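You operate a simulated robot arm through the tools that you are given. There is no shell and no other tool. Be economical: measure what you need, move in short steps, check, and stop when the job is done.

You run a simulated robot arm. Do the job below in one go: nothing can be reset, and whatever is moved stays where it is left.

JOB
Take the bran jar and put it on the top of the dark bench. Then put the grey block on the top of the middle bench. Then fetch the grey bag and stand it on the empty end of the oil stand's top. Then fetch the grey pot and set it on top of the black filter. Then take the yellow bottle and put it on the top of the middle bench. Then take the white sack on the top of the wide bench and put it away on the top of the long pallet. Then press the yellow knob three times. Then take the orange tin on the top of the wide bench and put it away on the island table top. The order counts. Set down upright: bran jar, grey bag, grey pot, yellow bottle.

The check looks at the end state, three seconds after you hand in, the way a careful person would. Anything else that was tipped, shoved, dropped, spilled or broken makes it a failure.

ROBOT AND FRAMES
A 5-joint arm with a fingered hand on a trunk, on a base that drives. Base frame: it is fixed to the floor where the robot stands at the start and does not move with it; the origin is under the middle of the robot, x ahead of it, y to its left, z up; the surface under the hand at the start is at about z = 800. Readings come in mm, degrees, newtons and seconds.
With the tool pointing down near the work surface it reaches from about 280 to 580 mm from the robot's upright axis, wherever it stands. Its first joint turns from -115.0 to 115.0 degrees. Places, roughly: black filter (6x6x10 cm) [2700, -800, 900]; bran jar [500, 250, 750]; empty end of the oil stand's top [2900, 5400, 800]; grey bag (5x4x8 cm) [2800, 700, 200]; grey block (4x4x3 cm) [400, 600, 800]; grey pot (6x6x6 cm) [2800, 800, 200]; island table top [-1900, 3500, 800]; orange tin (6x6x5 cm) [2900, 1400, 900]; top of the dark bench [1300, -4500, 800]; top of the long pallet [-5000, -3000, 100]; top of the middle bench [3000, 2500, 800]; white sack [3000, -750, 1000]; yellow bottle (9x6x16 cm) [2900, 300, 900]; yellow knob [2800, 2700, 900]. The tool tilts only in the upright plane through the base axis and itself; it spins freely about its own axis. Payload 2.9 kg.
The tool frame sits at the grasp point between the pads (the TCP): z along the fingers, y along the line on which they close. The tips reach 22 mm beyond it. Largest opening 124 mm; the body of the gripper starts 60 mm behind the TCP. The gripper is a hand of 3 fingers: y runs from the thumb to the fingers, the wrist lies at [0, 0, -218] in the tool frame.
Orientation is that of the tool frame in the base frame, as a unit quaternion [x, y, z, w]. With the fingers straight down and closing along the base's y, the tool's x points along the base's -x, its y along +y and its z along -z.

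CONTROLS
- The arm moves only by the tool apply_moves. Its argument "plan" is a list of rows, each an object of numbers (a shift or turn left out is 0): "x", "y", "z": the shift along the base's x, y, z in mm; "rx", "ry", "rz": the turn, a rotation vector about the base's x, y, z in rad. In form: [{"x": .., "y": .., "z": .., "rx": .., "ry": .., "rz": ..}, ...]. A call has 1 to 8 rows; each row shifts and turns the commanded pose from where the row before left it. A row lasts 0.2 s, in which the tool goes at most 50 mm and 8.6 degrees; a call with a longer step from one row to the next is refused whole. Where a pose cannot be reached the arm comes as near as it can. A force on the tool above 40 N (or 10 N above the force at the start of the call, whichever is more), or a blocked arm, ends the call early, and 0.2 s more pass. In this call time passes only in rows, and 0.2 s behind the last. The reply holds the time, the measured pose of the TCP, the force on the tool along the base axes, the opening and the grip force, in the units named above and with some noise, with the torque about the TCP (base axes, N m) and any sound that the robot's microphone picked up, and new pictures: "views" is both (left out), scene, wrist or none.
- Cameras (640 x 400 px; columns grow to the right, rows downward): "scene" is now at [12.5, 161.7, 1595.8]; the picture's right is [0.22, -0.97, 0.00], its down [-0.79, -0.18, -0.59] and it looks along [0.57, 0.13, -0.81] (base axes); focal length 276 px, centre (320, 200). "wrist" rides on the gripper at [64, -37, -75] in the tool frame; the picture's right is [0.50, 0.87, 0.00], its down [-0.62, 0.36, -0.70] and it looks along [-0.61, 0.35, 0.71] (tool axes); focal length 230 px, centre (320, 200). There is no depth. A picture from a camera that has moved, and an enlarged one, comes with that camera's place and axes in the base frame and with its lens.
- lift_body(by): slides the trunk up (or, below 0, down) by that many mm; the arm and the scene camera ride with it, the base frame stays. It gives what a move gives, with no picture.
- drive_base(legs): drives the robot by 1 to 6 legs, each [ahead, left, turn to the left] in mm, mm and degrees, along the robot's own axes; the way and the turn of a leg run together, so that a leg with both is an arc; at most 1500 mm and 180 degrees a leg. The arm and the cameras ride along, it lands a little off, and it stops where it bumps. It gives what a move gives, and a new picture of the scene camera.
- curl_fingers(finger1, finger2, thumb_bend): sets how far each is bent, from 0 (flat) to 1 (curled in); at 0.3 the hand is open as for a grip, at 0.7 the pads meet at the TCP. One left out holds its place. A second passes; each finger stops where it meets its share of the squeeze, and holds until it gets a number again. It is the only way to open and close the hand. It gives what a move gives, with no picture; readings hold the bend of each and the force on the fingers (four entries, about 0 where the hand has none), thumb and palm.
- pan_tilt(pan, tilt): turns the head with the scene camera to pan (to the left, within 155 degrees either way) and tilt (down, from -29 to 69), counted from straight ahead of the robot. It gives what a move gives, and a new picture of the scene camera.
- enlarge(camera, box): a new picture of the part [left, top, right, bottom] of that camera's present view, enlarged. It takes no simulated time.
- job_done(): hands the job in; it is judged then, once.

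Go step by step. Nothing tells you exact positions but the pictures and the camera data: compare them with the known pose of the tool, close in by small moves and look again before you grip or let go. The budget is 217 turns and 260 pictures, counting those below and the enlarged ones. Unless the task says otherwise, let go and move clear before handing in, and close with one line.

The tools are called after "Call:" by a JSON object that holds its "name" and its "arguments". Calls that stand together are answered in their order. apply_moves: Moves the arm, as the interface text tells. Its arguments: {"type":"object","properties":{"plan":{"type":"array"},"views":{"type":"string","enum":["both","scene","wrist","none"]}},"required":["plan"]} The other tools are called the same way: lift_body (by) slides the trunk up or down; curl_fingers (finger1, finger2, thumb_bend) moves the fingers one by one; drive_base (legs) drives the base; pan_tilt (pan, tilt) turns the head that bears the scene camera; enlarge (camera, box) takes an enlarged picture of a part of a camera's view; job_done () hands the job in.

At the start:

```text
time: 0.0
tcp_pos: [341.0, 174.4, 1057.8]
orientation: [0.0, 1.0, -0.001, 0.0]
wrist_force: [1.1, 0.0, -0.2]
torque: [0.01, -0.01, 0.0]
finger_gap: 123.8
grasp_force: 0.0
shape: jaw
bend: [0.3, 0.3, 0.3]
finger forces: [0.1, 0.0, 0.0, 0.0, 0.0, 0.0]
trunk travel left (down, up): [-700.0, 290.0]
robot x, y, heading: [1.7, -0.2, 0.0]
head pan, tilt: [13.0, 54.0]
```

scene: 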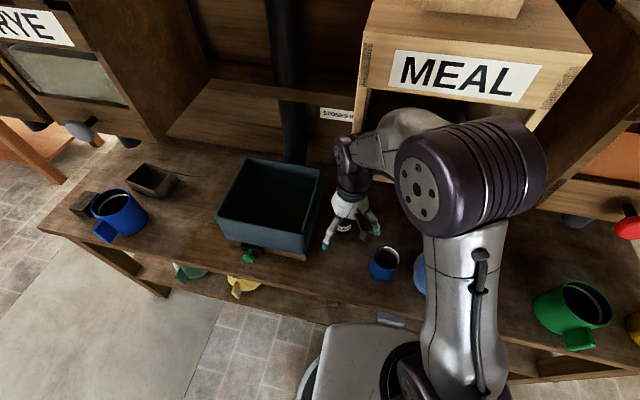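
wrist: 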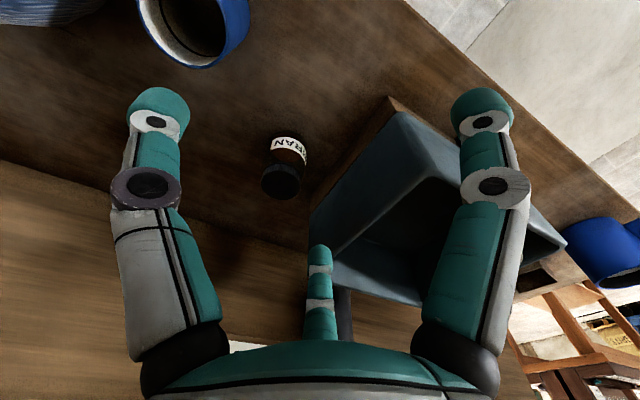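

The bran jar stands just ahead of the hand, between the MEAL cabinet and the dark grey box. I'll look at it more closely first.

Call:
{"name": "enlarge", "arguments": {"camera": "wrist", "box": [200, 80, 360, 220]}}

Call:
{"name": "enlarge", "arguments": {"camera": "scene", "box": [200, 80, 460, 300]}}

```text
2.86 times, centred on (280, 150) of wrist
camera zoom: at [278.9, 137.9, 1130.9], right [-0.5, 0.87, 0.0], down [0.62, 0.36, 0.7], along [0.61, 0.35, -0.71], focal length 657 px, centre (434, 343)
```

zoom: 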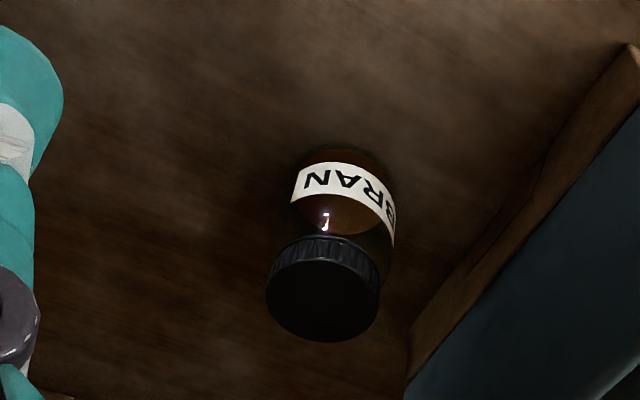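

```text
1.82 times, centred on (330, 190) of scene
camera zoom: at [12.5, 161.7, 1595.8], right [0.22, -0.97, 0.0], down [-0.79, -0.18, -0.59], along [0.57, 0.13, -0.81], focal length 502 px, centre (302, 218)
```

zoom: 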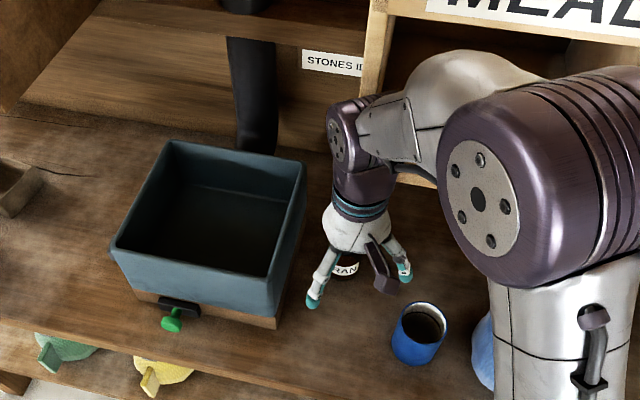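

The jar is about 52 mm wide and 95 mm tall, at roughly (484, 192), with the grey box's edge near y = 282. I'll narrow the hand a little and go above the jar.

Call:
{"name": "curl_fingers", "arguments": {"finger1": 0.38, "finger2": 0.38, "thumb_bend": 0.38}}

Call:
{"name": "apply_moves", "arguments": {"plan": [{"x": 35, "y": 4, "z": -20}, {"x": 36, "y": 4, "z": -20}, {"x": 36, "y": 4, "z": -20}, {"x": 36, "y": 4, "z": -20}], "views": "both"}}

```text
time: 1.0
tcp_pos: [342.6, 174.6, 1056.2]
orientation: [0.0, 1.0, -0.001, 0.0]
wrist_force: [-0.7, 0.8, -0.2]
torque: [0.01, -0.02, -0.02]
finger_gap: 83.2
grasp_force: 0.1
shape: fingers
bend: [0.38, 0.38, 0.38]
finger forces: [0.0, 0.0, 0.0, 0.0, 0.1, 0.0]
trunk travel left (down, up): [-700.0, 290.0]
robot x, y, heading: [-0.5, 0.4, 0.1]
head pan, tilt: [13.0, 54.0]
```

```text
time: 2.0
tcp_pos: [360.1, 327.0, 971.4]
orientation: [-0.085, 0.996, -0.012, -0.009]
wrist_force: [-1.1, 0.4, -0.2]
torque: [-0.02, -0.07, -0.01]
finger_gap: 84.1
grasp_force: 0.0
shape: fingers
bend: [0.38, 0.38, 0.37]
finger forces: [0.0, 0.0, 0.0, 0.1, 0.0, 0.0]
trunk travel left (down, up): [-700.0, 290.0]
robot x, y, heading: [-70.1, 32.0, 9.5]
head pan, tilt: [13.0, 54.0]
stopped in row 4: the arm was blocked; the commanded pose is now the measured one
camera scene: at [-93.4, 212.2, 1593.2], right [0.38, -0.92, 0.01], down [-0.75, -0.32, -0.59], along [0.55, 0.21, -0.81], focal length 276 px, centre (320, 200)
camera wrist: at [305.0, 282.5, 1046.5], right [-0.64, 0.77, -0.01], down [0.56, 0.47, 0.68], along [0.53, 0.43, -0.73], focal length 230 px, centre (320, 200)
```

scene: 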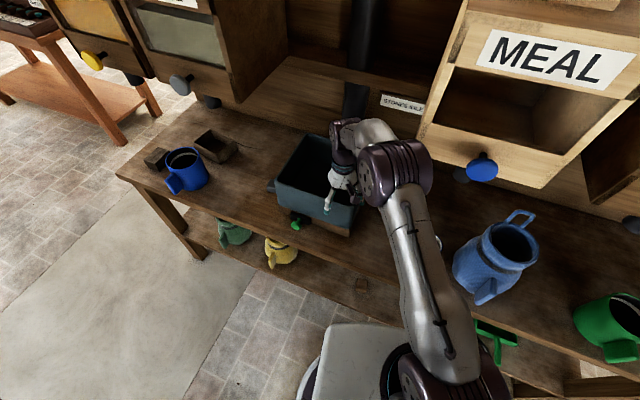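
wrist: 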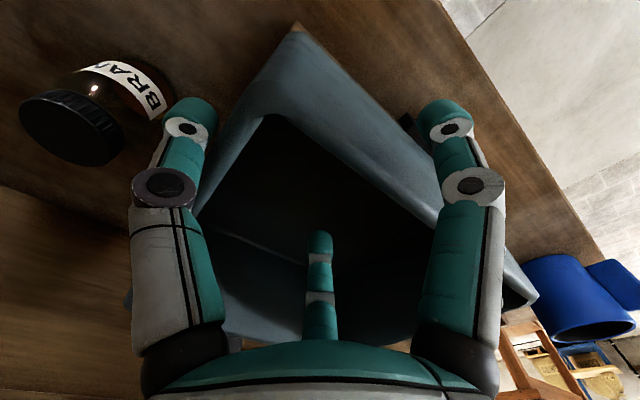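

The arm was blocked and the base got pushed back and turned, probably because the elbow touched the MEAL cabinet. I'll inspect before moving again.

Call:
{"name": "enlarge", "arguments": {"camera": "scene", "box": [250, 90, 510, 310]}}

```text
1.82 times, centred on (380, 200) of scene
camera zoom: at [-93.4, 212.2, 1593.2], right [0.38, -0.92, 0.01], down [-0.75, -0.32, -0.59], along [0.55, 0.21, -0.81], focal length 502 px, centre (211, 200)
```

zoom: 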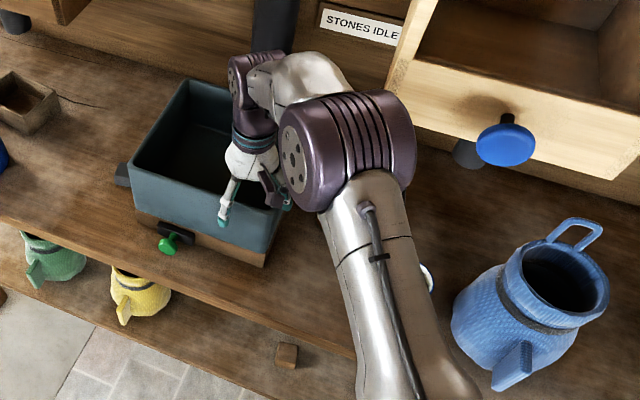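

The mug and box look undisturbed. The hand hangs over the box, so I'll raise the trunk to clear it and then back the base off.

Call:
{"name": "lift_body", "arguments": {"by": 80}}

Call:
{"name": "drive_base", "arguments": {"legs": [[-150, 0, 0]]}}

```text
time: 3.1
tcp_pos: [362.3, 302.5, 1053.8]
orientation: [-0.078, 0.997, -0.005, -0.011]
wrist_force: [-0.4, 1.0, 0.3]
torque: [0.01, 0.01, -0.01]
finger_gap: 83.1
grasp_force: 0.0
shape: fingers
bend: [0.38, 0.38, 0.38]
finger forces: [0.0, 0.1, 0.0, 0.0, 0.0, 0.0]
trunk travel left (down, up): [-780.0, 210.0]
robot x, y, heading: [-76.8, 27.4, 8.4]
head pan, tilt: [13.0, 54.0]
```

```text
time: 4.5
tcp_pos: [213.0, 282.2, 1053.6]
orientation: [-0.079, 0.997, -0.006, -0.01]
wrist_force: [-0.4, 0.3, 0.3]
torque: [0.03, 0.01, 0.02]
finger_gap: 82.9
grasp_force: 0.1
shape: fingers
bend: [0.38, 0.38, 0.38]
finger forces: [0.0, 0.1, 0.0, 0.0, 0.0, 0.1]
trunk travel left (down, up): [-780.0, 210.0]
robot x, y, heading: [-223.9, 4.7, 8.8]
head pan, tilt: [13.0, 54.0]
camera scene: at [-236.5, 166.2, 1675.8], right [0.37, -0.93, 0.0], down [-0.75, -0.3, -0.59], along [0.55, 0.22, -0.81], focal length 276 px, centre (320, 200)
```

scene: 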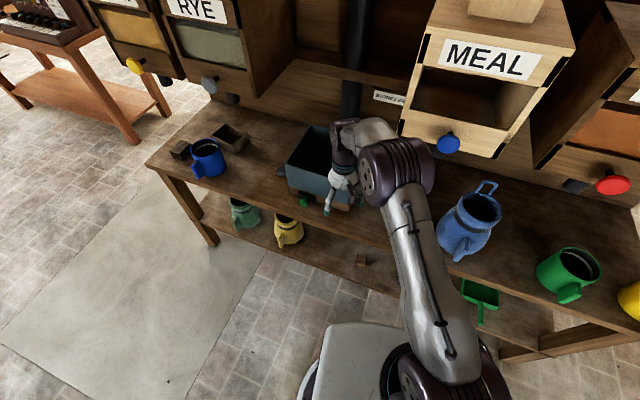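

The MEAL bin overhangs the table from about x = 390 at z = 1190, which is what the elbow hit. I'll approach instead from the left, through the open gap between the bins (y from about 173 to 676).

Call:
{"name": "drive_base", "arguments": {"legs": [[0, 0, -8.8], [0, 400, 0]]}}

Call:
{"name": "apply_moves", "arguments": {"plan": [{"x": -20, "y": -45}, {"x": -20, "y": -45}, {"x": -20, "y": -45}, {"x": -20, "y": -45}, {"x": -20, "y": -45}, {"x": -20, "y": -45}, {"x": -20, "y": -45}], "views": "scene"}}

```text
time: 7.7
tcp_pos: [253.7, 615.0, 1054.2]
orientation: [0.001, 1.0, -0.005, -0.011]
wrist_force: [-0.3, -0.2, 0.4]
torque: [0.01, 0.03, 0.02]
finger_gap: 83.2
grasp_force: 0.2
shape: fingers
bend: [0.38, 0.38, 0.38]
finger forces: [0.0, 0.0, 0.0, 0.1, 0.1, 0.0]
trunk travel left (down, up): [-780.0, 210.0]
robot x, y, heading: [-222.0, 411.1, -0.2]
head pan, tilt: [13.0, 54.0]
camera scene: at [-208.8, 572.0, 1675.7], right [0.22, -0.98, 0.0], down [-0.79, -0.18, -0.59], along [0.57, 0.13, -0.81], focal length 276 px, centre (320, 200)
```

scene: 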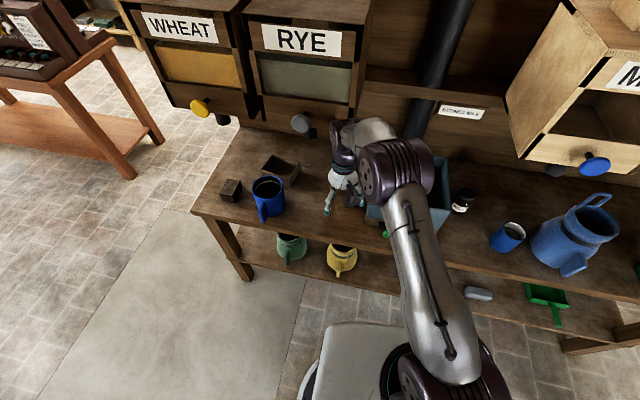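

```text
time: 9.3
tcp_pos: [115.0, 297.7, 1056.4]
orientation: [0.001, 1.0, 0.004, -0.007]
wrist_force: [-0.1, -0.4, -0.2]
torque: [0.02, -0.02, -0.01]
finger_gap: 82.9
grasp_force: 0.0
shape: fingers
bend: [0.38, 0.38, 0.38]
finger forces: [0.1, 0.1, 0.0, 0.1, 0.1, 0.0]
trunk travel left (down, up): [-780.0, 210.0]
robot x, y, heading: [-224.2, 410.4, -0.2]
head pan, tilt: [13.0, 54.0]
camera scene: at [-209.8, 569.8, 1676.0], right [0.22, -0.98, 0.0], down [-0.79, -0.18, -0.59], along [0.57, 0.13, -0.81], focal length 276 px, centre (320, 200)
```

scene: 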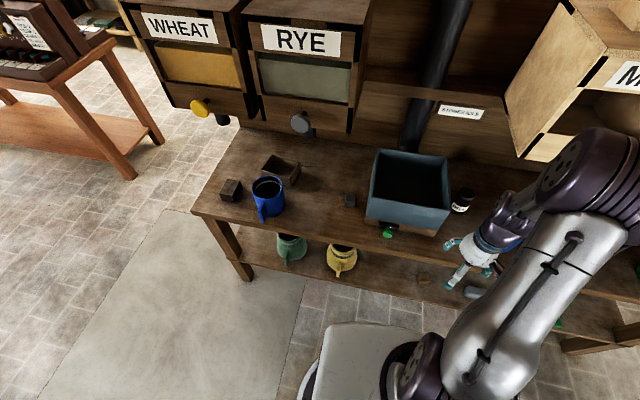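

The jar shows at about (486, 190) and the small grey block at about (421, 594). I'll step left and drive up to the table so that the arm passes left of the bin.

Call:
{"name": "drive_base", "arguments": {"legs": [[0, 50, 0], [222, 0, 0]]}}

Call:
{"name": "apply_moves", "arguments": {"plan": [{"x": 25, "y": -35}, {"x": 25, "y": -35}], "views": "both"}}

```text
time: 11.5
tcp_pos: [333.8, 345.7, 1054.7]
orientation: [0.002, 1.0, 0.002, -0.007]
wrist_force: [0.0, -0.4, 0.0]
torque: [0.02, -0.02, 0.01]
finger_gap: 82.9
grasp_force: 0.0
shape: fingers
bend: [0.38, 0.38, 0.38]
finger forces: [0.0, 0.1, 0.0, 0.0, 0.0, 0.0]
trunk travel left (down, up): [-780.0, 210.0]
robot x, y, heading: [-3.7, 459.8, -0.4]
head pan, tilt: [13.0, 54.0]
camera scene: at [10.5, 618.6, 1675.8], right [0.22, -0.98, 0.0], down [-0.79, -0.18, -0.59], along [0.57, 0.13, -0.81], focal length 276 px, centre (320, 200)
```

scene: 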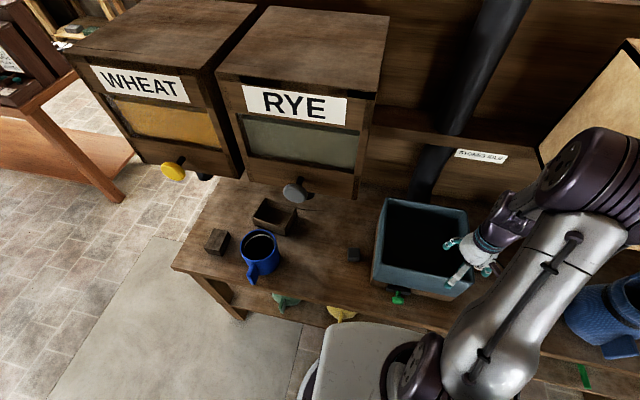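

```text
time: 12.1
tcp_pos: [384.9, 273.3, 1056.5]
orientation: [0.002, 1.0, 0.004, -0.008]
wrist_force: [0.3, 0.3, -0.2]
torque: [0.01, 0.01, -0.02]
finger_gap: 82.7
grasp_force: 0.0
shape: fingers
bend: [0.38, 0.38, 0.38]
finger forces: [0.0, 0.1, 0.1, 0.0, 0.1, 0.0]
trunk travel left (down, up): [-780.0, 210.0]
robot x, y, heading: [-5.2, 454.1, -0.6]
head pan, tilt: [13.0, 54.0]
camera scene: at [11.6, 617.4, 1675.9], right [0.22, -0.98, 0.0], down [-0.79, -0.18, -0.59], along [0.57, 0.13, -0.81], focal length 276 px, centre (320, 200)
camera wrist: at [323.3, 235.7, 1132.2], right [-0.5, 0.87, 0.01], down [0.63, 0.35, 0.7], along [0.6, 0.35, -0.72], focal length 230 px, centre (320, 200)
```

scene: 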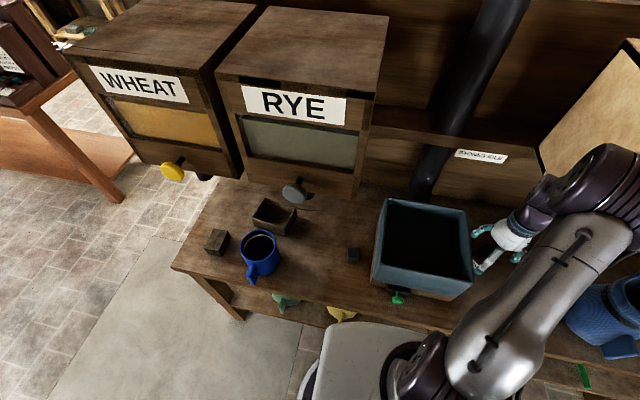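
wrist: 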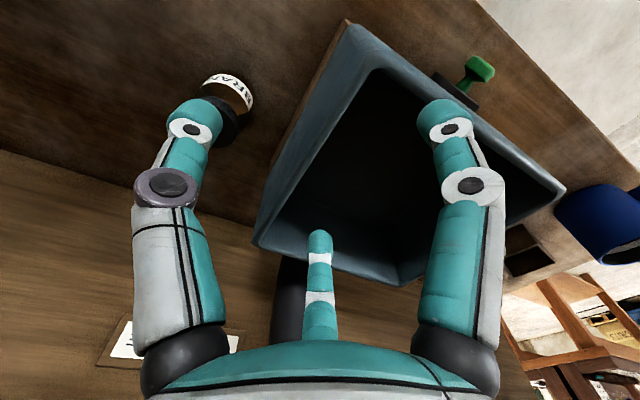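

The jar is still ahead and to the right of the hand. I'll continue toward it at this height and watch the force and base readings.

Call:
{"name": "apply_moves", "arguments": {"plan": [{"x": 25, "y": -20}, {"x": 25, "y": -20}], "views": "none"}}

Call:
{"name": "apply_moves", "arguments": {"plan": [{"x": 25, "y": -20}, {"x": 24, "y": -20}], "views": "both"}}

```text
time: 12.7
tcp_pos: [437.4, 236.0, 1057.1]
orientation: [0.001, 1.0, 0.004, -0.006]
wrist_force: [0.1, 1.1, -0.2]
torque: [0.0, -0.02, 0.0]
finger_gap: 82.7
grasp_force: 0.1
shape: fingers
bend: [0.38, 0.38, 0.38]
finger forces: [0.1, 0.0, 0.0, 0.1, 0.1, 0.0]
trunk travel left (down, up): [-780.0, 210.0]
robot x, y, heading: [-2.2, 458.2, -0.4]
head pan, tilt: [13.0, 54.0]
```

```text
time: 13.5
tcp_pos: [500.4, 225.0, 1058.0]
orientation: [-0.014, 1.0, -0.001, -0.007]
wrist_force: [0.3, -0.4, 0.0]
torque: [-0.03, 0.0, 0.02]
finger_gap: 82.8
grasp_force: 0.1
shape: fingers
bend: [0.38, 0.38, 0.38]
finger forces: [0.0, 0.0, 0.1, 0.0, 0.0, 0.1]
trunk travel left (down, up): [-780.0, 210.0]
robot x, y, heading: [5.9, 463.2, 1.2]
head pan, tilt: [13.0, 54.0]
stopped in row 2: the arm was blocked; the commanded pose is now the measured one
camera scene: at [14.4, 640.0, 1674.4], right [0.24, -0.97, 0.01], down [-0.78, -0.2, -0.59], along [0.57, 0.14, -0.81], focal length 276 px, centre (320, 200)
camera wrist: at [439.4, 186.7, 1133.3], right [-0.52, 0.85, 0.01], down [0.62, 0.37, 0.69], along [0.59, 0.37, -0.72], focal length 230 px, centre (320, 200)
```

scene: 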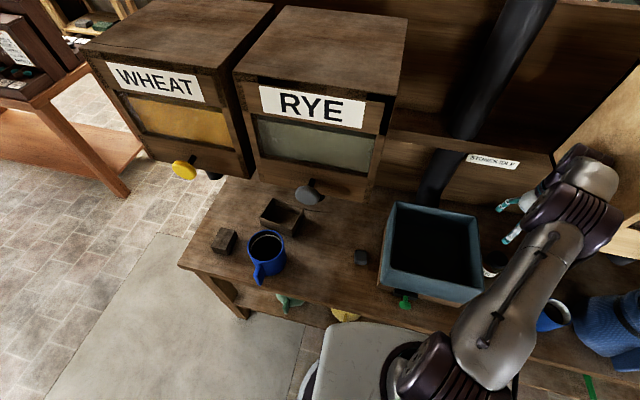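
wrist: 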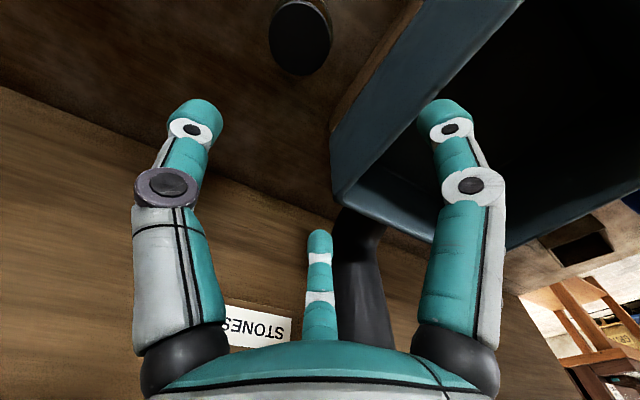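

The wrist met the side of the MEAL bin, whose bottom is at about z = 1190. I'll retreat, drop low in front of the bin, and slide in toward the jar from the front with the wrist below the bin.

Call:
{"name": "apply_moves", "arguments": {"plan": [{"x": -25, "y": 20}, {"x": -35, "y": 15}, {"x": -40, "y": 0}, {"x": -40, "y": -15}, {"x": -35, "y": -30}, {"x": -10, "y": -25}], "views": "none"}}

Call:
{"name": "lift_body", "arguments": {"by": -80}}

Call:
{"name": "apply_moves", "arguments": {"plan": [{"x": 0, "y": 0, "z": -10}], "views": "both"}}

```text
time: 14.9
tcp_pos: [314.0, 179.6, 1054.2]
orientation: [-0.011, 1.0, 0.007, -0.007]
wrist_force: [0.2, -0.3, -0.7]
torque: [0.01, 0.0, 0.0]
finger_gap: 82.9
grasp_force: 0.1
shape: fingers
bend: [0.38, 0.38, 0.38]
finger forces: [0.0, 0.0, 0.1, 0.0, 0.0, 0.1]
trunk travel left (down, up): [-780.0, 210.0]
robot x, y, heading: [8.6, 464.4, 0.9]
head pan, tilt: [13.0, 54.0]
```

```text
time: 16.0
tcp_pos: [313.6, 180.5, 974.8]
orientation: [-0.011, 1.0, 0.007, -0.007]
wrist_force: [0.8, -0.1, 0.7]
torque: [-0.01, 0.01, -0.02]
finger_gap: 83.0
grasp_force: 0.2
shape: fingers
bend: [0.38, 0.38, 0.38]
finger forces: [0.0, 0.0, 0.0, 0.0, 0.0, 0.1]
trunk travel left (down, up): [-700.0, 290.0]
robot x, y, heading: [4.5, 464.2, 0.9]
head pan, tilt: [13.0, 54.0]
```

```text
time: 16.4
tcp_pos: [312.8, 180.4, 964.0]
orientation: [-0.012, 1.0, 0.007, -0.006]
wrist_force: [0.7, 0.0, 0.0]
torque: [0.0, 0.04, 0.01]
finger_gap: 82.7
grasp_force: 0.0
shape: fingers
bend: [0.38, 0.38, 0.38]
finger forces: [0.1, 0.1, 0.0, 0.0, 0.1, 0.0]
trunk travel left (down, up): [-700.0, 290.0]
robot x, y, heading: [7.0, 462.5, 0.9]
head pan, tilt: [13.0, 54.0]
camera scene: at [16.0, 625.0, 1595.9], right [0.24, -0.97, 0.0], down [-0.79, -0.19, -0.59], along [0.57, 0.14, -0.81], focal length 276 px, centre (320, 200)
camera wrist: at [252.4, 140.6, 1039.8], right [-0.52, 0.85, 0.02], down [0.62, 0.36, 0.7], along [0.59, 0.37, -0.71], focal length 230 px, centre (320, 200)
```

scene: 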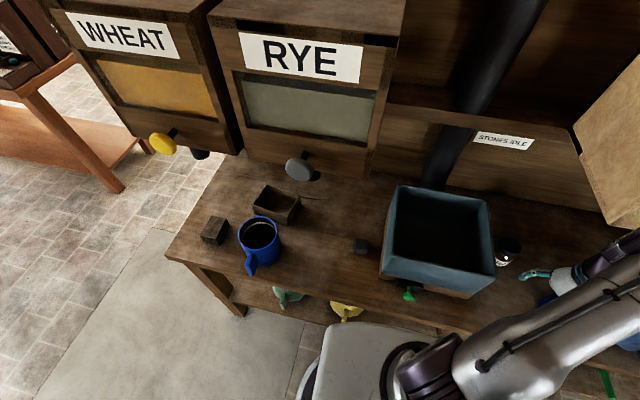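
wrist: 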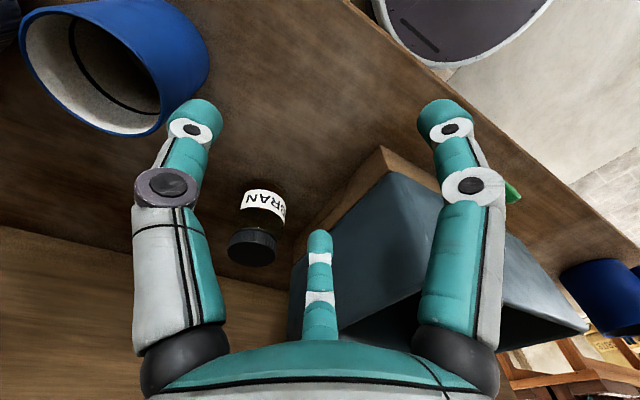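

The jar's cap is at about (484, 194, 884) and the mug lies clear at y < 85. I'll descend to grip height in front of it.

Call:
{"name": "apply_moves", "arguments": {"plan": [{"x": 0, "y": 6, "z": -37}, {"x": 5, "y": 6, "z": -37}, {"x": 10, "y": 0, "z": -35}], "views": "wrist"}}

```text
time: 17.2
tcp_pos: [329.3, 191.3, 855.6]
orientation: [-0.01, 1.0, 0.006, -0.006]
wrist_force: [-0.2, -0.8, -0.2]
torque: [-0.01, 0.0, 0.01]
finger_gap: 82.9
grasp_force: 0.0
shape: fingers
bend: [0.38, 0.38, 0.38]
finger forces: [0.0, 0.0, 0.0, 0.0, 0.1, 0.1]
trunk travel left (down, up): [-700.0, 290.0]
robot x, y, heading: [3.3, 465.6, 0.9]
head pan, tilt: [13.0, 54.0]
camera wrist: at [268.0, 152.4, 930.2], right [-0.52, 0.85, 0.02], down [0.62, 0.36, 0.7], along [0.59, 0.37, -0.72], focal length 230 px, centre (320, 200)
```

wrist: 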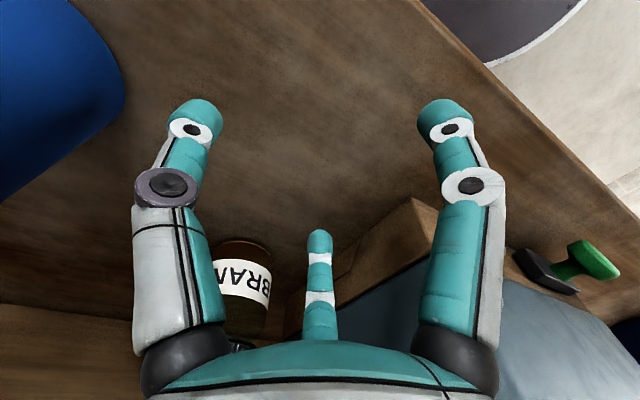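

I'm level with the jar and centred on it to within a few mm. I'll advance most of the way and look again.

Call:
{"name": "apply_moves", "arguments": {"plan": [{"x": 25, "y": 1}, {"x": 25, "y": 1}, {"x": 25, "y": 1}, {"x": 25, "y": 1}], "views": "both"}}

```text
time: 18.2
tcp_pos: [429.4, 196.1, 856.1]
orientation: [-0.011, 1.0, 0.006, -0.008]
wrist_force: [-1.0, -0.3, -0.3]
torque: [0.0, 0.02, 0.05]
finger_gap: 82.9
grasp_force: 0.5
shape: fingers
bend: [0.38, 0.38, 0.38]
finger forces: [0.0, 0.6, 0.0, 0.0, 0.1, 0.1]
trunk travel left (down, up): [-700.0, 290.0]
robot x, y, heading: [7.2, 461.7, 1.1]
head pan, tilt: [13.0, 54.0]
camera scene: at [16.4, 625.5, 1595.8], right [0.24, -0.97, 0.0], down [-0.79, -0.19, -0.59], along [0.57, 0.14, -0.81], focal length 276 px, centre (320, 200)
camera wrist: at [366.8, 156.5, 931.2], right [-0.52, 0.85, 0.02], down [0.62, 0.36, 0.7], along [0.59, 0.37, -0.72], focal length 230 px, centre (320, 200)
```

scene: 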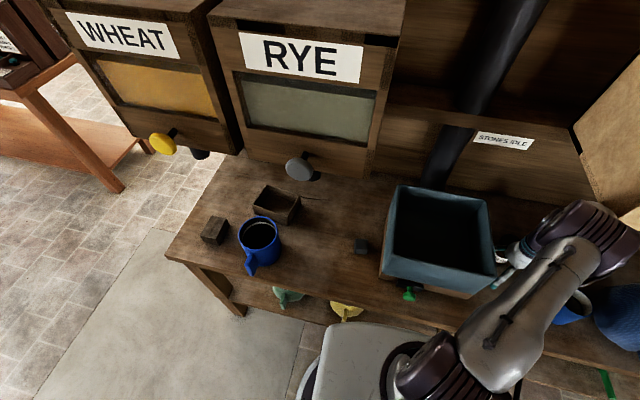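
wrist: 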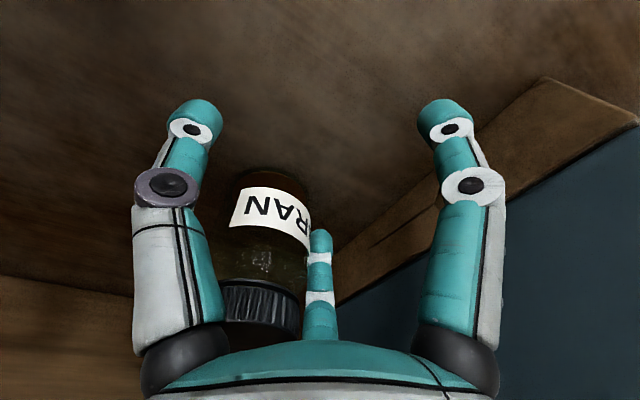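

The hand is a three-finger centric type, with thumb at −y and fingers at ±x/+y, so the far finger is just touching the jar. I'll back off and turn the hand 30° so that a gap faces the jar.

Call:
{"name": "apply_moves", "arguments": {"plan": [{"x": -30, "y": -1}, {"x": -30}, {"rz": 0.131}, {"rz": 0.131}, {"rz": 0.131}, {"rz": 0.131}], "views": "wrist"}}

```text
time: 19.6
tcp_pos: [368.1, 195.8, 857.6]
orientation: [-0.271, 0.962, 0.006, -0.005]
wrist_force: [-0.7, 0.2, -0.4]
torque: [0.03, -0.02, -0.01]
finger_gap: 82.9
grasp_force: 0.0
shape: fingers
bend: [0.38, 0.38, 0.38]
finger forces: [0.0, 0.0, 0.0, 0.0, 0.0, 0.0]
trunk travel left (down, up): [-700.0, 290.0]
robot x, y, heading: [4.6, 464.8, 0.8]
head pan, tilt: [13.0, 54.0]
camera wrist: at [335.1, 129.9, 930.7], right [-0.88, 0.48, 0.02], down [0.35, 0.62, 0.7], along [0.33, 0.62, -0.71], focal length 230 px, centre (320, 200)
```

wrist: 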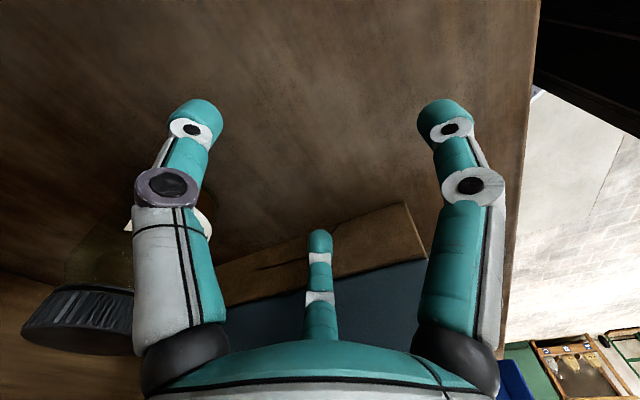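

The gap now faces the jar, so I'll slide forward around it.

Call:
{"name": "apply_moves", "arguments": {"plan": [{"x": 29}, {"x": 29}, {"x": 28}, {"x": 28}], "views": "both"}}

```text
time: 20.6
tcp_pos: [484.0, 192.7, 856.1]
orientation: [-0.269, 0.963, 0.008, -0.007]
wrist_force: [-0.3, 0.8, -0.2]
torque: [-0.03, 0.02, -0.05]
finger_gap: 82.7
grasp_force: 0.0
shape: fingers
bend: [0.38, 0.38, 0.38]
finger forces: [0.0, 0.0, 0.0, 0.0, 0.1, 0.0]
trunk travel left (down, up): [-700.0, 290.0]
robot x, y, heading: [5.9, 465.5, 0.9]
head pan, tilt: [13.0, 54.0]
camera scene: at [16.6, 625.3, 1595.8], right [0.24, -0.97, 0.0], down [-0.79, -0.19, -0.59], along [0.57, 0.14, -0.81], focal length 276 px, centre (320, 200)
camera wrist: at [451.1, 127.4, 930.1], right [-0.88, 0.48, 0.02], down [0.35, 0.62, 0.7], along [0.32, 0.62, -0.71], focal length 230 px, centre (320, 200)
```

scene: 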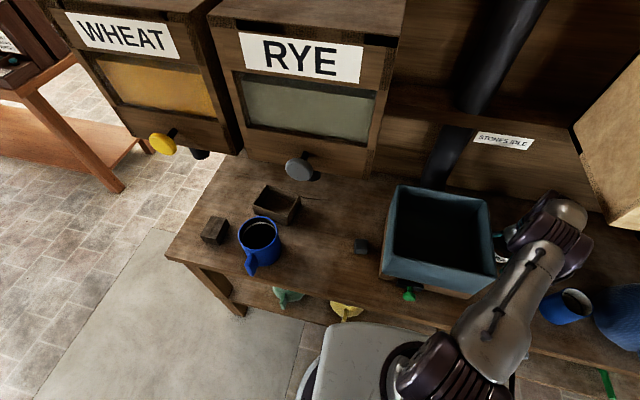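
wrist: 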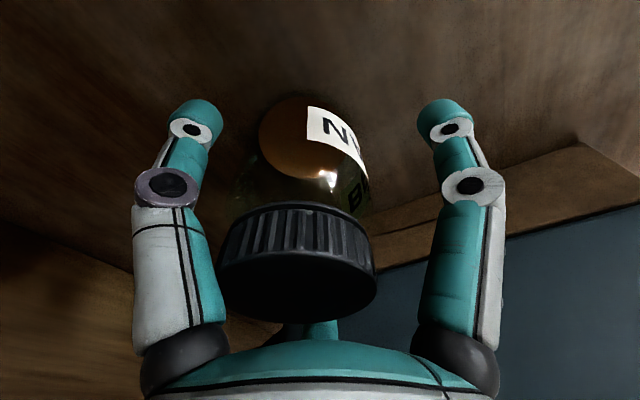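

The jar is between the three fingers, so I'll close the hand.

Call:
{"name": "curl_fingers", "arguments": {"finger1": 0.65, "finger2": 0.65, "thumb_bend": 0.65}}

Call:
{"name": "apply_moves", "arguments": {"plan": [{"z": 15}], "views": "wrist"}}

```text
time: 21.6
tcp_pos: [485.0, 191.9, 854.8]
orientation: [-0.27, 0.963, 0.006, -0.006]
wrist_force: [-0.4, -1.7, 2.4]
torque: [0.01, 0.01, 0.01]
finger_gap: 41.3
grasp_force: 15.3
shape: fingers
bend: [0.55, 0.49, 0.54]
finger forces: [6.5, 9.6, 0.0, 0.0, 14.3, 0.0]
trunk travel left (down, up): [-700.0, 290.0]
robot x, y, heading: [7.6, 466.3, 0.7]
head pan, tilt: [13.0, 54.0]
```

```text
time: 22.0
tcp_pos: [481.6, 193.8, 869.9]
orientation: [-0.269, 0.963, 0.007, -0.006]
wrist_force: [-0.4, 0.2, -2.2]
torque: [-0.01, 0.0, 0.0]
finger_gap: 41.3
grasp_force: 15.1
shape: fingers
bend: [0.55, 0.49, 0.54]
finger forces: [6.5, 9.4, 0.1, 0.1, 13.8, 0.0]
trunk travel left (down, up): [-700.0, 290.0]
robot x, y, heading: [3.7, 464.2, 1.1]
head pan, tilt: [13.0, 54.0]
camera wrist: at [449.5, 128.3, 945.0], right [-0.88, 0.48, 0.02], down [0.35, 0.62, 0.7], along [0.33, 0.62, -0.71], focal length 230 px, centre (320, 200)
```

wrist: 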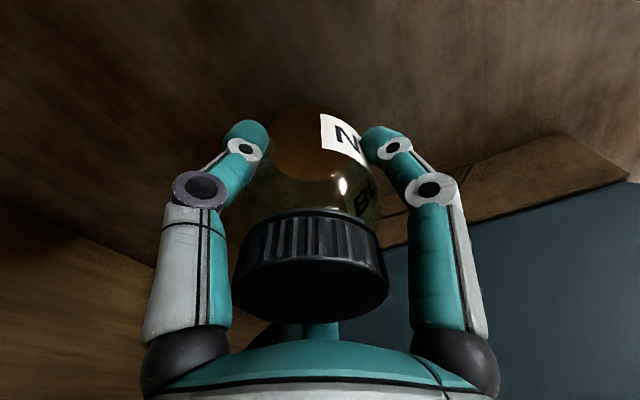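

The jar is held (about 2.2 N) and lifted clear. I'll withdraw straight back, raise it, and back the base away from the table.

Call:
{"name": "apply_moves", "arguments": {"plan": [{"x": -30}, {"x": -35}, {"x": -40}, {"x": -40}, {"x": -30, "z": 30}, {"z": 45}, {"z": 45}, {"z": 45}], "views": "none"}}

Call:
{"name": "drive_base", "arguments": {"legs": [[-600, 0, 0]]}}

Call:
{"name": "pan_tilt", "arguments": {"pan": -90, "tilt": 15}}

```text
time: 23.8
tcp_pos: [303.6, 194.8, 1036.5]
orientation: [-0.27, 0.963, 0.007, -0.004]
wrist_force: [0.7, -0.2, -2.8]
torque: [-0.01, 0.04, -0.02]
finger_gap: 41.1
grasp_force: 14.1
shape: fingers
bend: [0.56, 0.49, 0.54]
finger forces: [6.5, 9.7, 0.0, 0.0, 13.5, 0.0]
trunk travel left (down, up): [-700.0, 290.0]
robot x, y, heading: [7.5, 464.1, 0.7]
head pan, tilt: [13.0, 54.0]
```

```text
time: 27.2
tcp_pos: [-289.2, 184.4, 1036.0]
orientation: [-0.268, 0.963, 0.007, -0.004]
wrist_force: [-0.9, 0.2, -2.3]
torque: [0.02, -0.02, 0.02]
finger_gap: 40.9
grasp_force: 15.1
shape: fingers
bend: [0.56, 0.49, 0.54]
finger forces: [6.4, 9.7, 0.0, 0.1, 13.6, 0.0]
trunk travel left (down, up): [-700.0, 290.0]
robot x, y, heading: [-588.4, 455.7, 0.9]
head pan, tilt: [13.0, 54.0]
camera scene: at [-576.7, 617.0, 1595.8], right [0.24, -0.97, 0.0], down [-0.79, -0.19, -0.59], along [0.57, 0.14, -0.81], focal length 276 px, centre (320, 200)
```

scene: 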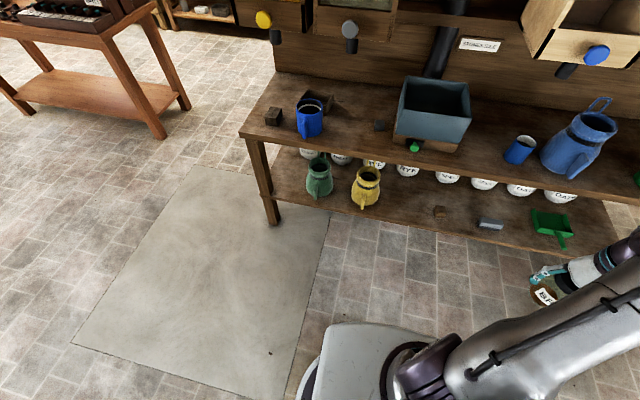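

```text
time: 29.0
tcp_pos: [-288.7, 184.5, 1035.6]
orientation: [-0.268, 0.963, 0.008, -0.004]
wrist_force: [-0.7, -0.5, -2.9]
torque: [-0.02, 0.03, 0.02]
finger_gap: 40.7
grasp_force: 14.8
shape: fingers
bend: [0.56, 0.49, 0.54]
finger forces: [6.4, 9.7, 0.0, 0.0, 13.6, 0.1]
trunk travel left (down, up): [-700.0, 290.0]
robot x, y, heading: [-589.1, 454.8, 0.6]
head pan, tilt: [-90.0, 15.0]
camera scene: at [-646.2, 506.4, 1654.8], right [-1.0, -0.01, 0.0], down [0.0, 0.26, -0.97], along [0.01, -0.97, -0.26], focal length 276 px, centre (320, 200)
```

scene: 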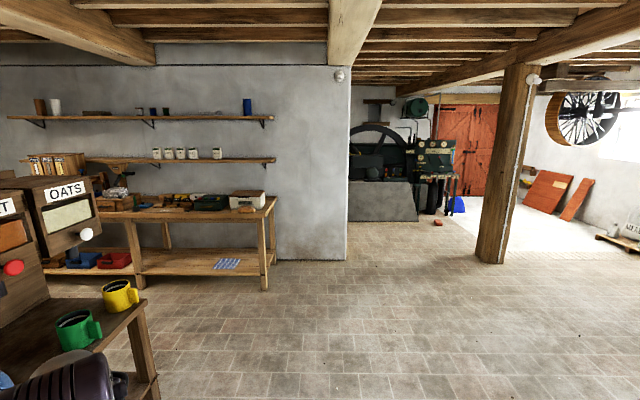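

The dark bench (1300, −4500) must be behind the wall ahead on this side, so I'll go through the opening between the wall end (x about −950) and the post (x about −2840). I'll drive there facing −y.

Call:
{"name": "drive_base", "arguments": {"legs": [[0, 0, -90.6], [0, -1050, 0], [1500, 0, 0], [1400, 0, 0]]}}

Call:
{"name": "pan_tilt", "arguments": {"pan": 45, "tilt": 18}}

Call:
{"name": "pan_tilt", "arguments": {"pan": 0, "tilt": 20}}

```text
time: 51.7
tcp_pos: [-1976.3, -2717.1, 1034.8]
orientation: [0.511, 0.86, 0.007, 0.002]
wrist_force: [-0.8, 0.2, -2.8]
torque: [0.03, -0.02, 0.02]
finger_gap: 40.7
grasp_force: 14.6
shape: fingers
bend: [0.56, 0.49, 0.54]
finger forces: [6.3, 9.9, 0.1, 0.0, 13.3, 0.0]
trunk travel left (down, up): [-700.0, 290.0]
robot x, y, heading: [-1694.8, -2432.8, -91.7]
head pan, tilt: [-90.0, 15.0]
camera scene: at [-1638.9, -2373.7, 1654.8], right [0.03, 1.0, 0.0], down [0.26, -0.01, -0.97], along [-0.97, 0.03, -0.26], focal length 276 px, centre (320, 200)
```

scene: 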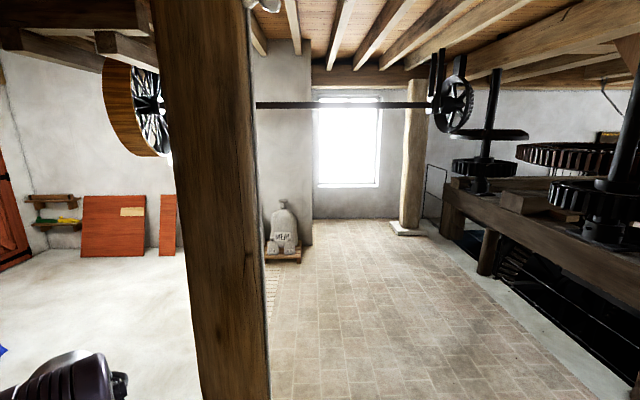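

```text
time: 53.9
tcp_pos: [-1976.3, -2718.2, 1035.0]
orientation: [0.511, 0.86, 0.008, 0.003]
wrist_force: [0.2, -0.2, -3.4]
torque: [0.04, 0.01, -0.02]
finger_gap: 40.2
grasp_force: 15.0
shape: fingers
bend: [0.56, 0.49, 0.54]
finger forces: [6.3, 9.8, 0.1, 0.1, 13.3, 0.0]
trunk travel left (down, up): [-700.0, 290.0]
robot x, y, heading: [-1693.1, -2430.3, -91.7]
head pan, tilt: [45.0, 18.0]
camera scene: at [-1481.8, -2444.6, 1650.0], right [-0.73, -0.68, 0.0], down [-0.21, 0.23, -0.95], along [0.65, -0.69, -0.31], focal length 276 px, centre (320, 200)
```

scene: 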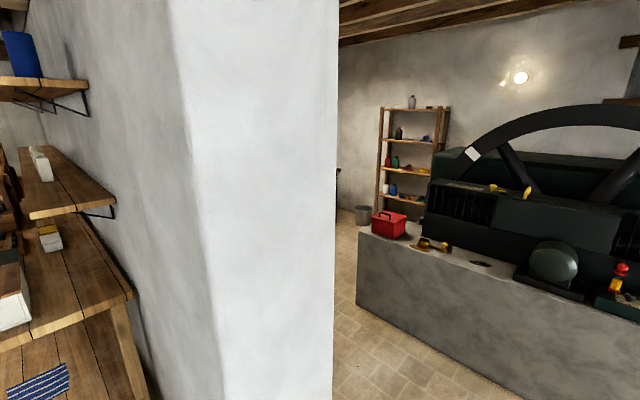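

```text
time: 55.0
tcp_pos: [-1976.6, -2718.0, 1035.6]
orientation: [0.511, 0.86, 0.007, 0.002]
wrist_force: [-0.4, 0.4, -2.7]
torque: [0.03, 0.01, 0.02]
finger_gap: 40.8
grasp_force: 15.0
shape: fingers
bend: [0.56, 0.49, 0.54]
finger forces: [6.4, 9.8, 0.1, 0.0, 13.3, 0.0]
trunk travel left (down, up): [-700.0, 290.0]
robot x, y, heading: [-1692.5, -2429.9, -91.9]
head pan, tilt: [0.0, 20.0]
camera scene: at [-1548.4, -2469.5, 1646.7], right [-1.0, 0.03, 0.0], down [0.01, 0.34, -0.94], along [-0.03, -0.94, -0.34], focal length 276 px, centre (320, 200)
```

scene: 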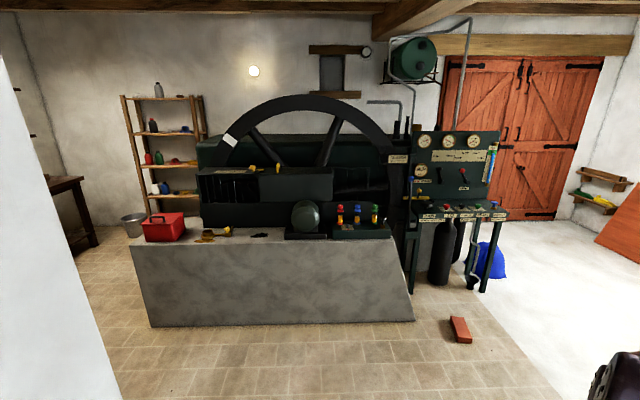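

There's a corridor about 1.1 m wide between the wall (y about −3090) and the engine plinth (y about −4200), with the dark bench beyond it on the left. I'll go in along y = −3620 facing +x.

Call:
{"name": "drive_base", "arguments": {"legs": [[1190, 0, 0], [0, 0, 92], [1300, 0, 0]]}}

```text
time: 71.1
tcp_pos: [-142.3, -3886.1, 1036.3]
orientation: [-0.268, 0.963, 0.007, -0.004]
wrist_force: [-0.7, -0.7, -3.0]
torque: [-0.02, -0.01, 0.03]
finger_gap: 40.4
grasp_force: 14.5
shape: fingers
bend: [0.56, 0.49, 0.54]
finger forces: [6.2, 9.9, 0.0, 0.0, 13.1, 0.0]
trunk travel left (down, up): [-700.0, 290.0]
robot x, y, heading: [-440.7, -3613.7, 0.6]
head pan, tilt: [0.0, 20.0]
camera scene: at [-406.7, -3468.8, 1646.7], right [0.01, -1.0, 0.0], down [-0.34, 0.0, -0.94], along [0.94, 0.01, -0.34], focal length 276 px, centre (320, 200)
```

scene: 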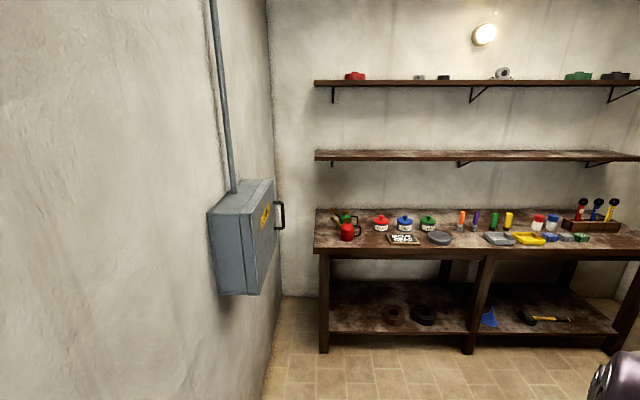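

The dark bench lies ahead, with its front edge at about x = 1040 and its top running from y = −3500 to −5500. I'll drive closer and look down on it for an empty spot.

Call:
{"name": "drive_base", "arguments": {"legs": [[950, 0, 0], [0, -450, 0]]}}

Call:
{"name": "pan_tilt", "arguments": {"pan": 0, "tilt": 40}}

```text
time: 78.4
tcp_pos: [816.2, -4330.6, 1035.4]
orientation: [-0.263, 0.965, 0.007, -0.004]
wrist_force: [0.2, -0.6, -3.3]
torque: [0.03, 0.05, -0.03]
finger_gap: 40.5
grasp_force: 15.1
shape: fingers
bend: [0.56, 0.49, 0.54]
finger forces: [6.1, 9.9, 0.0, 0.0, 13.1, 0.0]
trunk travel left (down, up): [-700.0, 290.0]
robot x, y, heading: [516.8, -4056.3, 0.1]
head pan, tilt: [0.0, 20.0]
camera scene: at [555.4, -3913.6, 1646.7], right [0.0, -1.0, 0.0], down [-0.34, 0.0, -0.94], along [0.94, 0.0, -0.34], focal length 276 px, centre (320, 200)
```

scene: 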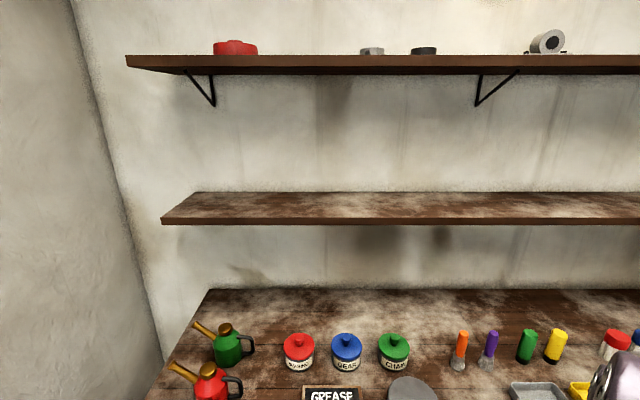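

```text
time: 79.3
tcp_pos: [816.9, -4331.6, 1035.0]
orientation: [-0.263, 0.965, 0.007, -0.004]
wrist_force: [0.3, 0.6, -3.2]
torque: [-0.01, 0.04, 0.0]
finger_gap: 40.0
grasp_force: 14.1
shape: fingers
bend: [0.56, 0.49, 0.54]
finger forces: [6.2, 9.9, 0.1, 0.0, 13.0, 0.0]
trunk travel left (down, up): [-700.0, 290.0]
robot x, y, heading: [522.1, -4056.0, 0.1]
head pan, tilt: [0.0, 40.0]
camera scene: at [547.3, -3912.9, 1615.3], right [0.0, -1.0, 0.0], down [-0.64, 0.0, -0.77], along [0.77, 0.0, -0.64], focal length 276 px, centre (320, 200)
```

scene: 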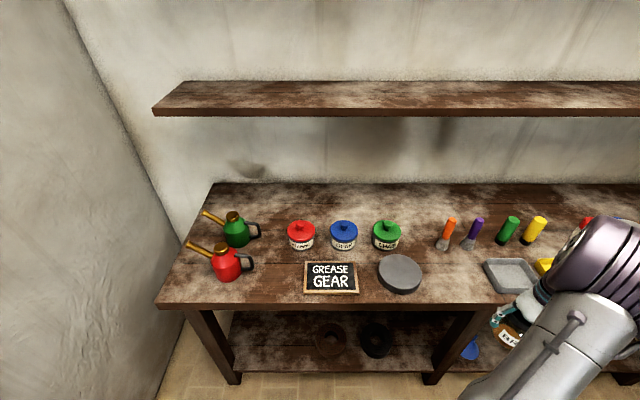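

There's an empty spot between the grey disc and the tray at about (1090, −4380). I'll position the base and bring the jar over it.

Call:
{"name": "drive_base", "arguments": {"legs": [[80, -185, 0]]}}

Call:
{"name": "apply_moves", "arguments": {"plan": [{"x": 38, "y": 27}, {"x": 38, "y": 27}, {"x": 38, "y": 27}, {"x": 38, "y": 27}, {"x": 38, "y": 27, "z": -15}, {"z": -30}, {"z": -30}], "views": "both"}}

```text
time: 80.9
tcp_pos: [896.2, -4515.5, 1036.2]
orientation: [-0.264, 0.964, 0.008, -0.005]
wrist_force: [-0.4, 0.8, -2.5]
torque: [-0.03, 0.04, 0.0]
finger_gap: 40.2
grasp_force: 14.9
shape: fingers
bend: [0.56, 0.49, 0.54]
finger forces: [6.2, 9.8, 0.1, 0.1, 13.2, 0.0]
trunk travel left (down, up): [-700.0, 290.0]
robot x, y, heading: [600.6, -4240.7, 0.1]
head pan, tilt: [0.0, 40.0]
camera scene: at [626.5, -4096.5, 1615.3], right [0.0, -1.0, 0.0], down [-0.64, 0.0, -0.77], along [0.77, 0.0, -0.64], focal length 276 px, centre (320, 200)
```

scene: 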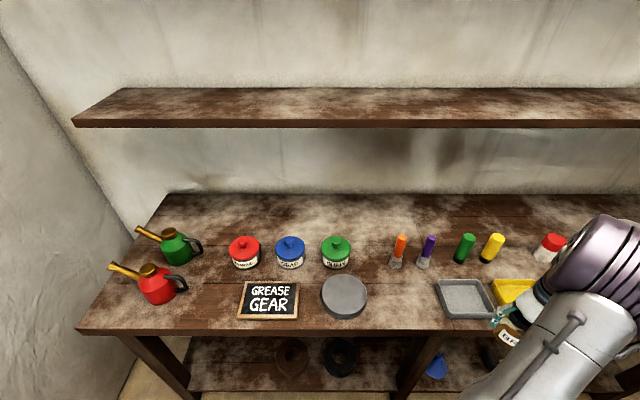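

```text
time: 82.5
tcp_pos: [1086.5, -4378.0, 960.2]
orientation: [-0.264, 0.964, 0.003, -0.006]
wrist_force: [-0.2, 0.9, -2.7]
torque: [-0.03, 0.02, -0.03]
finger_gap: 39.9
grasp_force: 14.3
shape: fingers
bend: [0.56, 0.49, 0.54]
finger forces: [6.3, 9.8, 0.1, 0.1, 13.0, 0.0]
trunk travel left (down, up): [-700.0, 290.0]
robot x, y, heading: [593.1, -4242.6, 0.2]
head pan, tilt: [0.0, 40.0]
camera scene: at [627.6, -4095.4, 1615.2], right [0.0, -1.0, 0.0], down [-0.64, 0.0, -0.77], along [0.77, 0.0, -0.64], focal length 276 px, centre (320, 200)
camera wrist: at [1052.1, -4442.2, 1035.0], right [-0.87, 0.49, 0.01], down [0.36, 0.62, 0.7], along [0.33, 0.61, -0.72], focal length 230 px, centre (320, 200)
```

scene: 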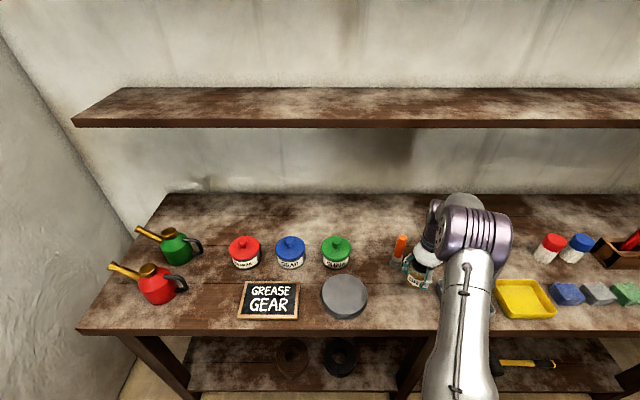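
wrist: 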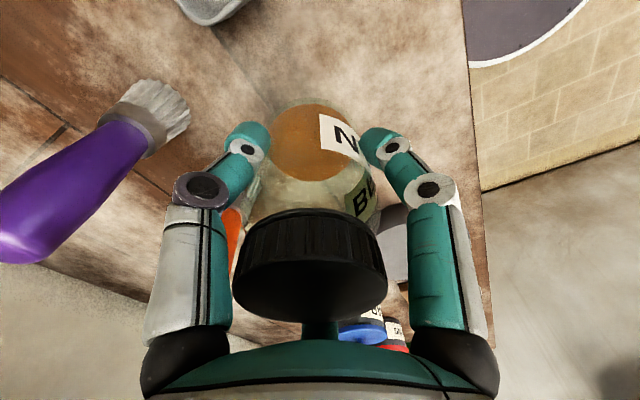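

The brushes are well back (x about 1240), and the tray and disc leave room around y = −4358. I'll shift 20 mm left and descend.

Call:
{"name": "apply_moves", "arguments": {"plan": [{"y": 10, "z": -20}, {"y": 10, "z": -25}, {"z": -25}, {"z": -15}], "views": "both"}}

```text
time: 83.3
tcp_pos: [1088.1, -4358.4, 894.7]
orientation: [-0.263, 0.965, -0.002, 0.001]
wrist_force: [-5.4, 2.6, 27.9]
torque: [-0.56, 0.05, -0.07]
finger_gap: 41.3
grasp_force: 24.7
shape: fingers
bend: [0.55, 0.49, 0.55]
finger forces: [8.6, 24.0, 0.1, 0.0, 16.8, 0.0]
trunk travel left (down, up): [-700.0, 290.0]
robot x, y, heading: [598.0, -4235.6, 0.3]
head pan, tilt: [0.0, 40.0]
stopped in row 4: the force on the tool passed its limit at 44 N (the readings are from after the stop); the commanded pose is now the measured one
camera scene: at [621.3, -4094.0, 1615.7], right [0.0, -1.0, 0.0], down [-0.64, 0.0, -0.77], along [0.77, 0.0, -0.64], focal length 276 px, centre (320, 200)
camera wrist: at [1052.4, -4421.8, 969.3], right [-0.87, 0.49, 0.0], down [0.35, 0.62, 0.7], along [0.35, 0.61, -0.71], focal length 230 px, centre (320, 200)
```

scene: 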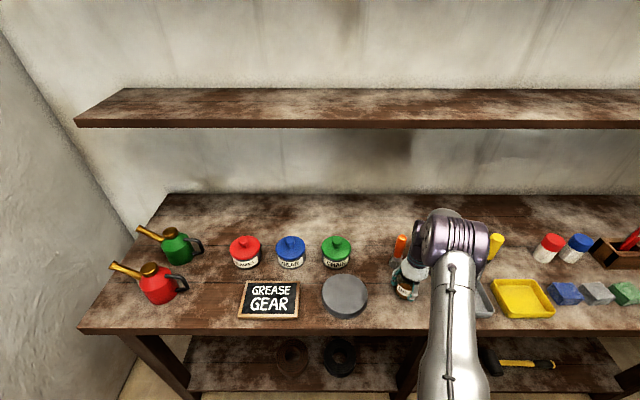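
wrist: 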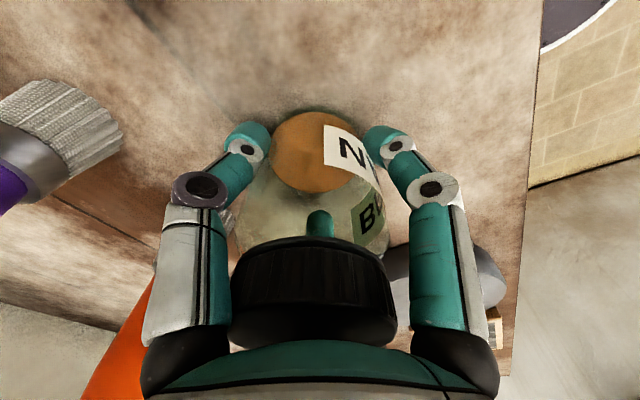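

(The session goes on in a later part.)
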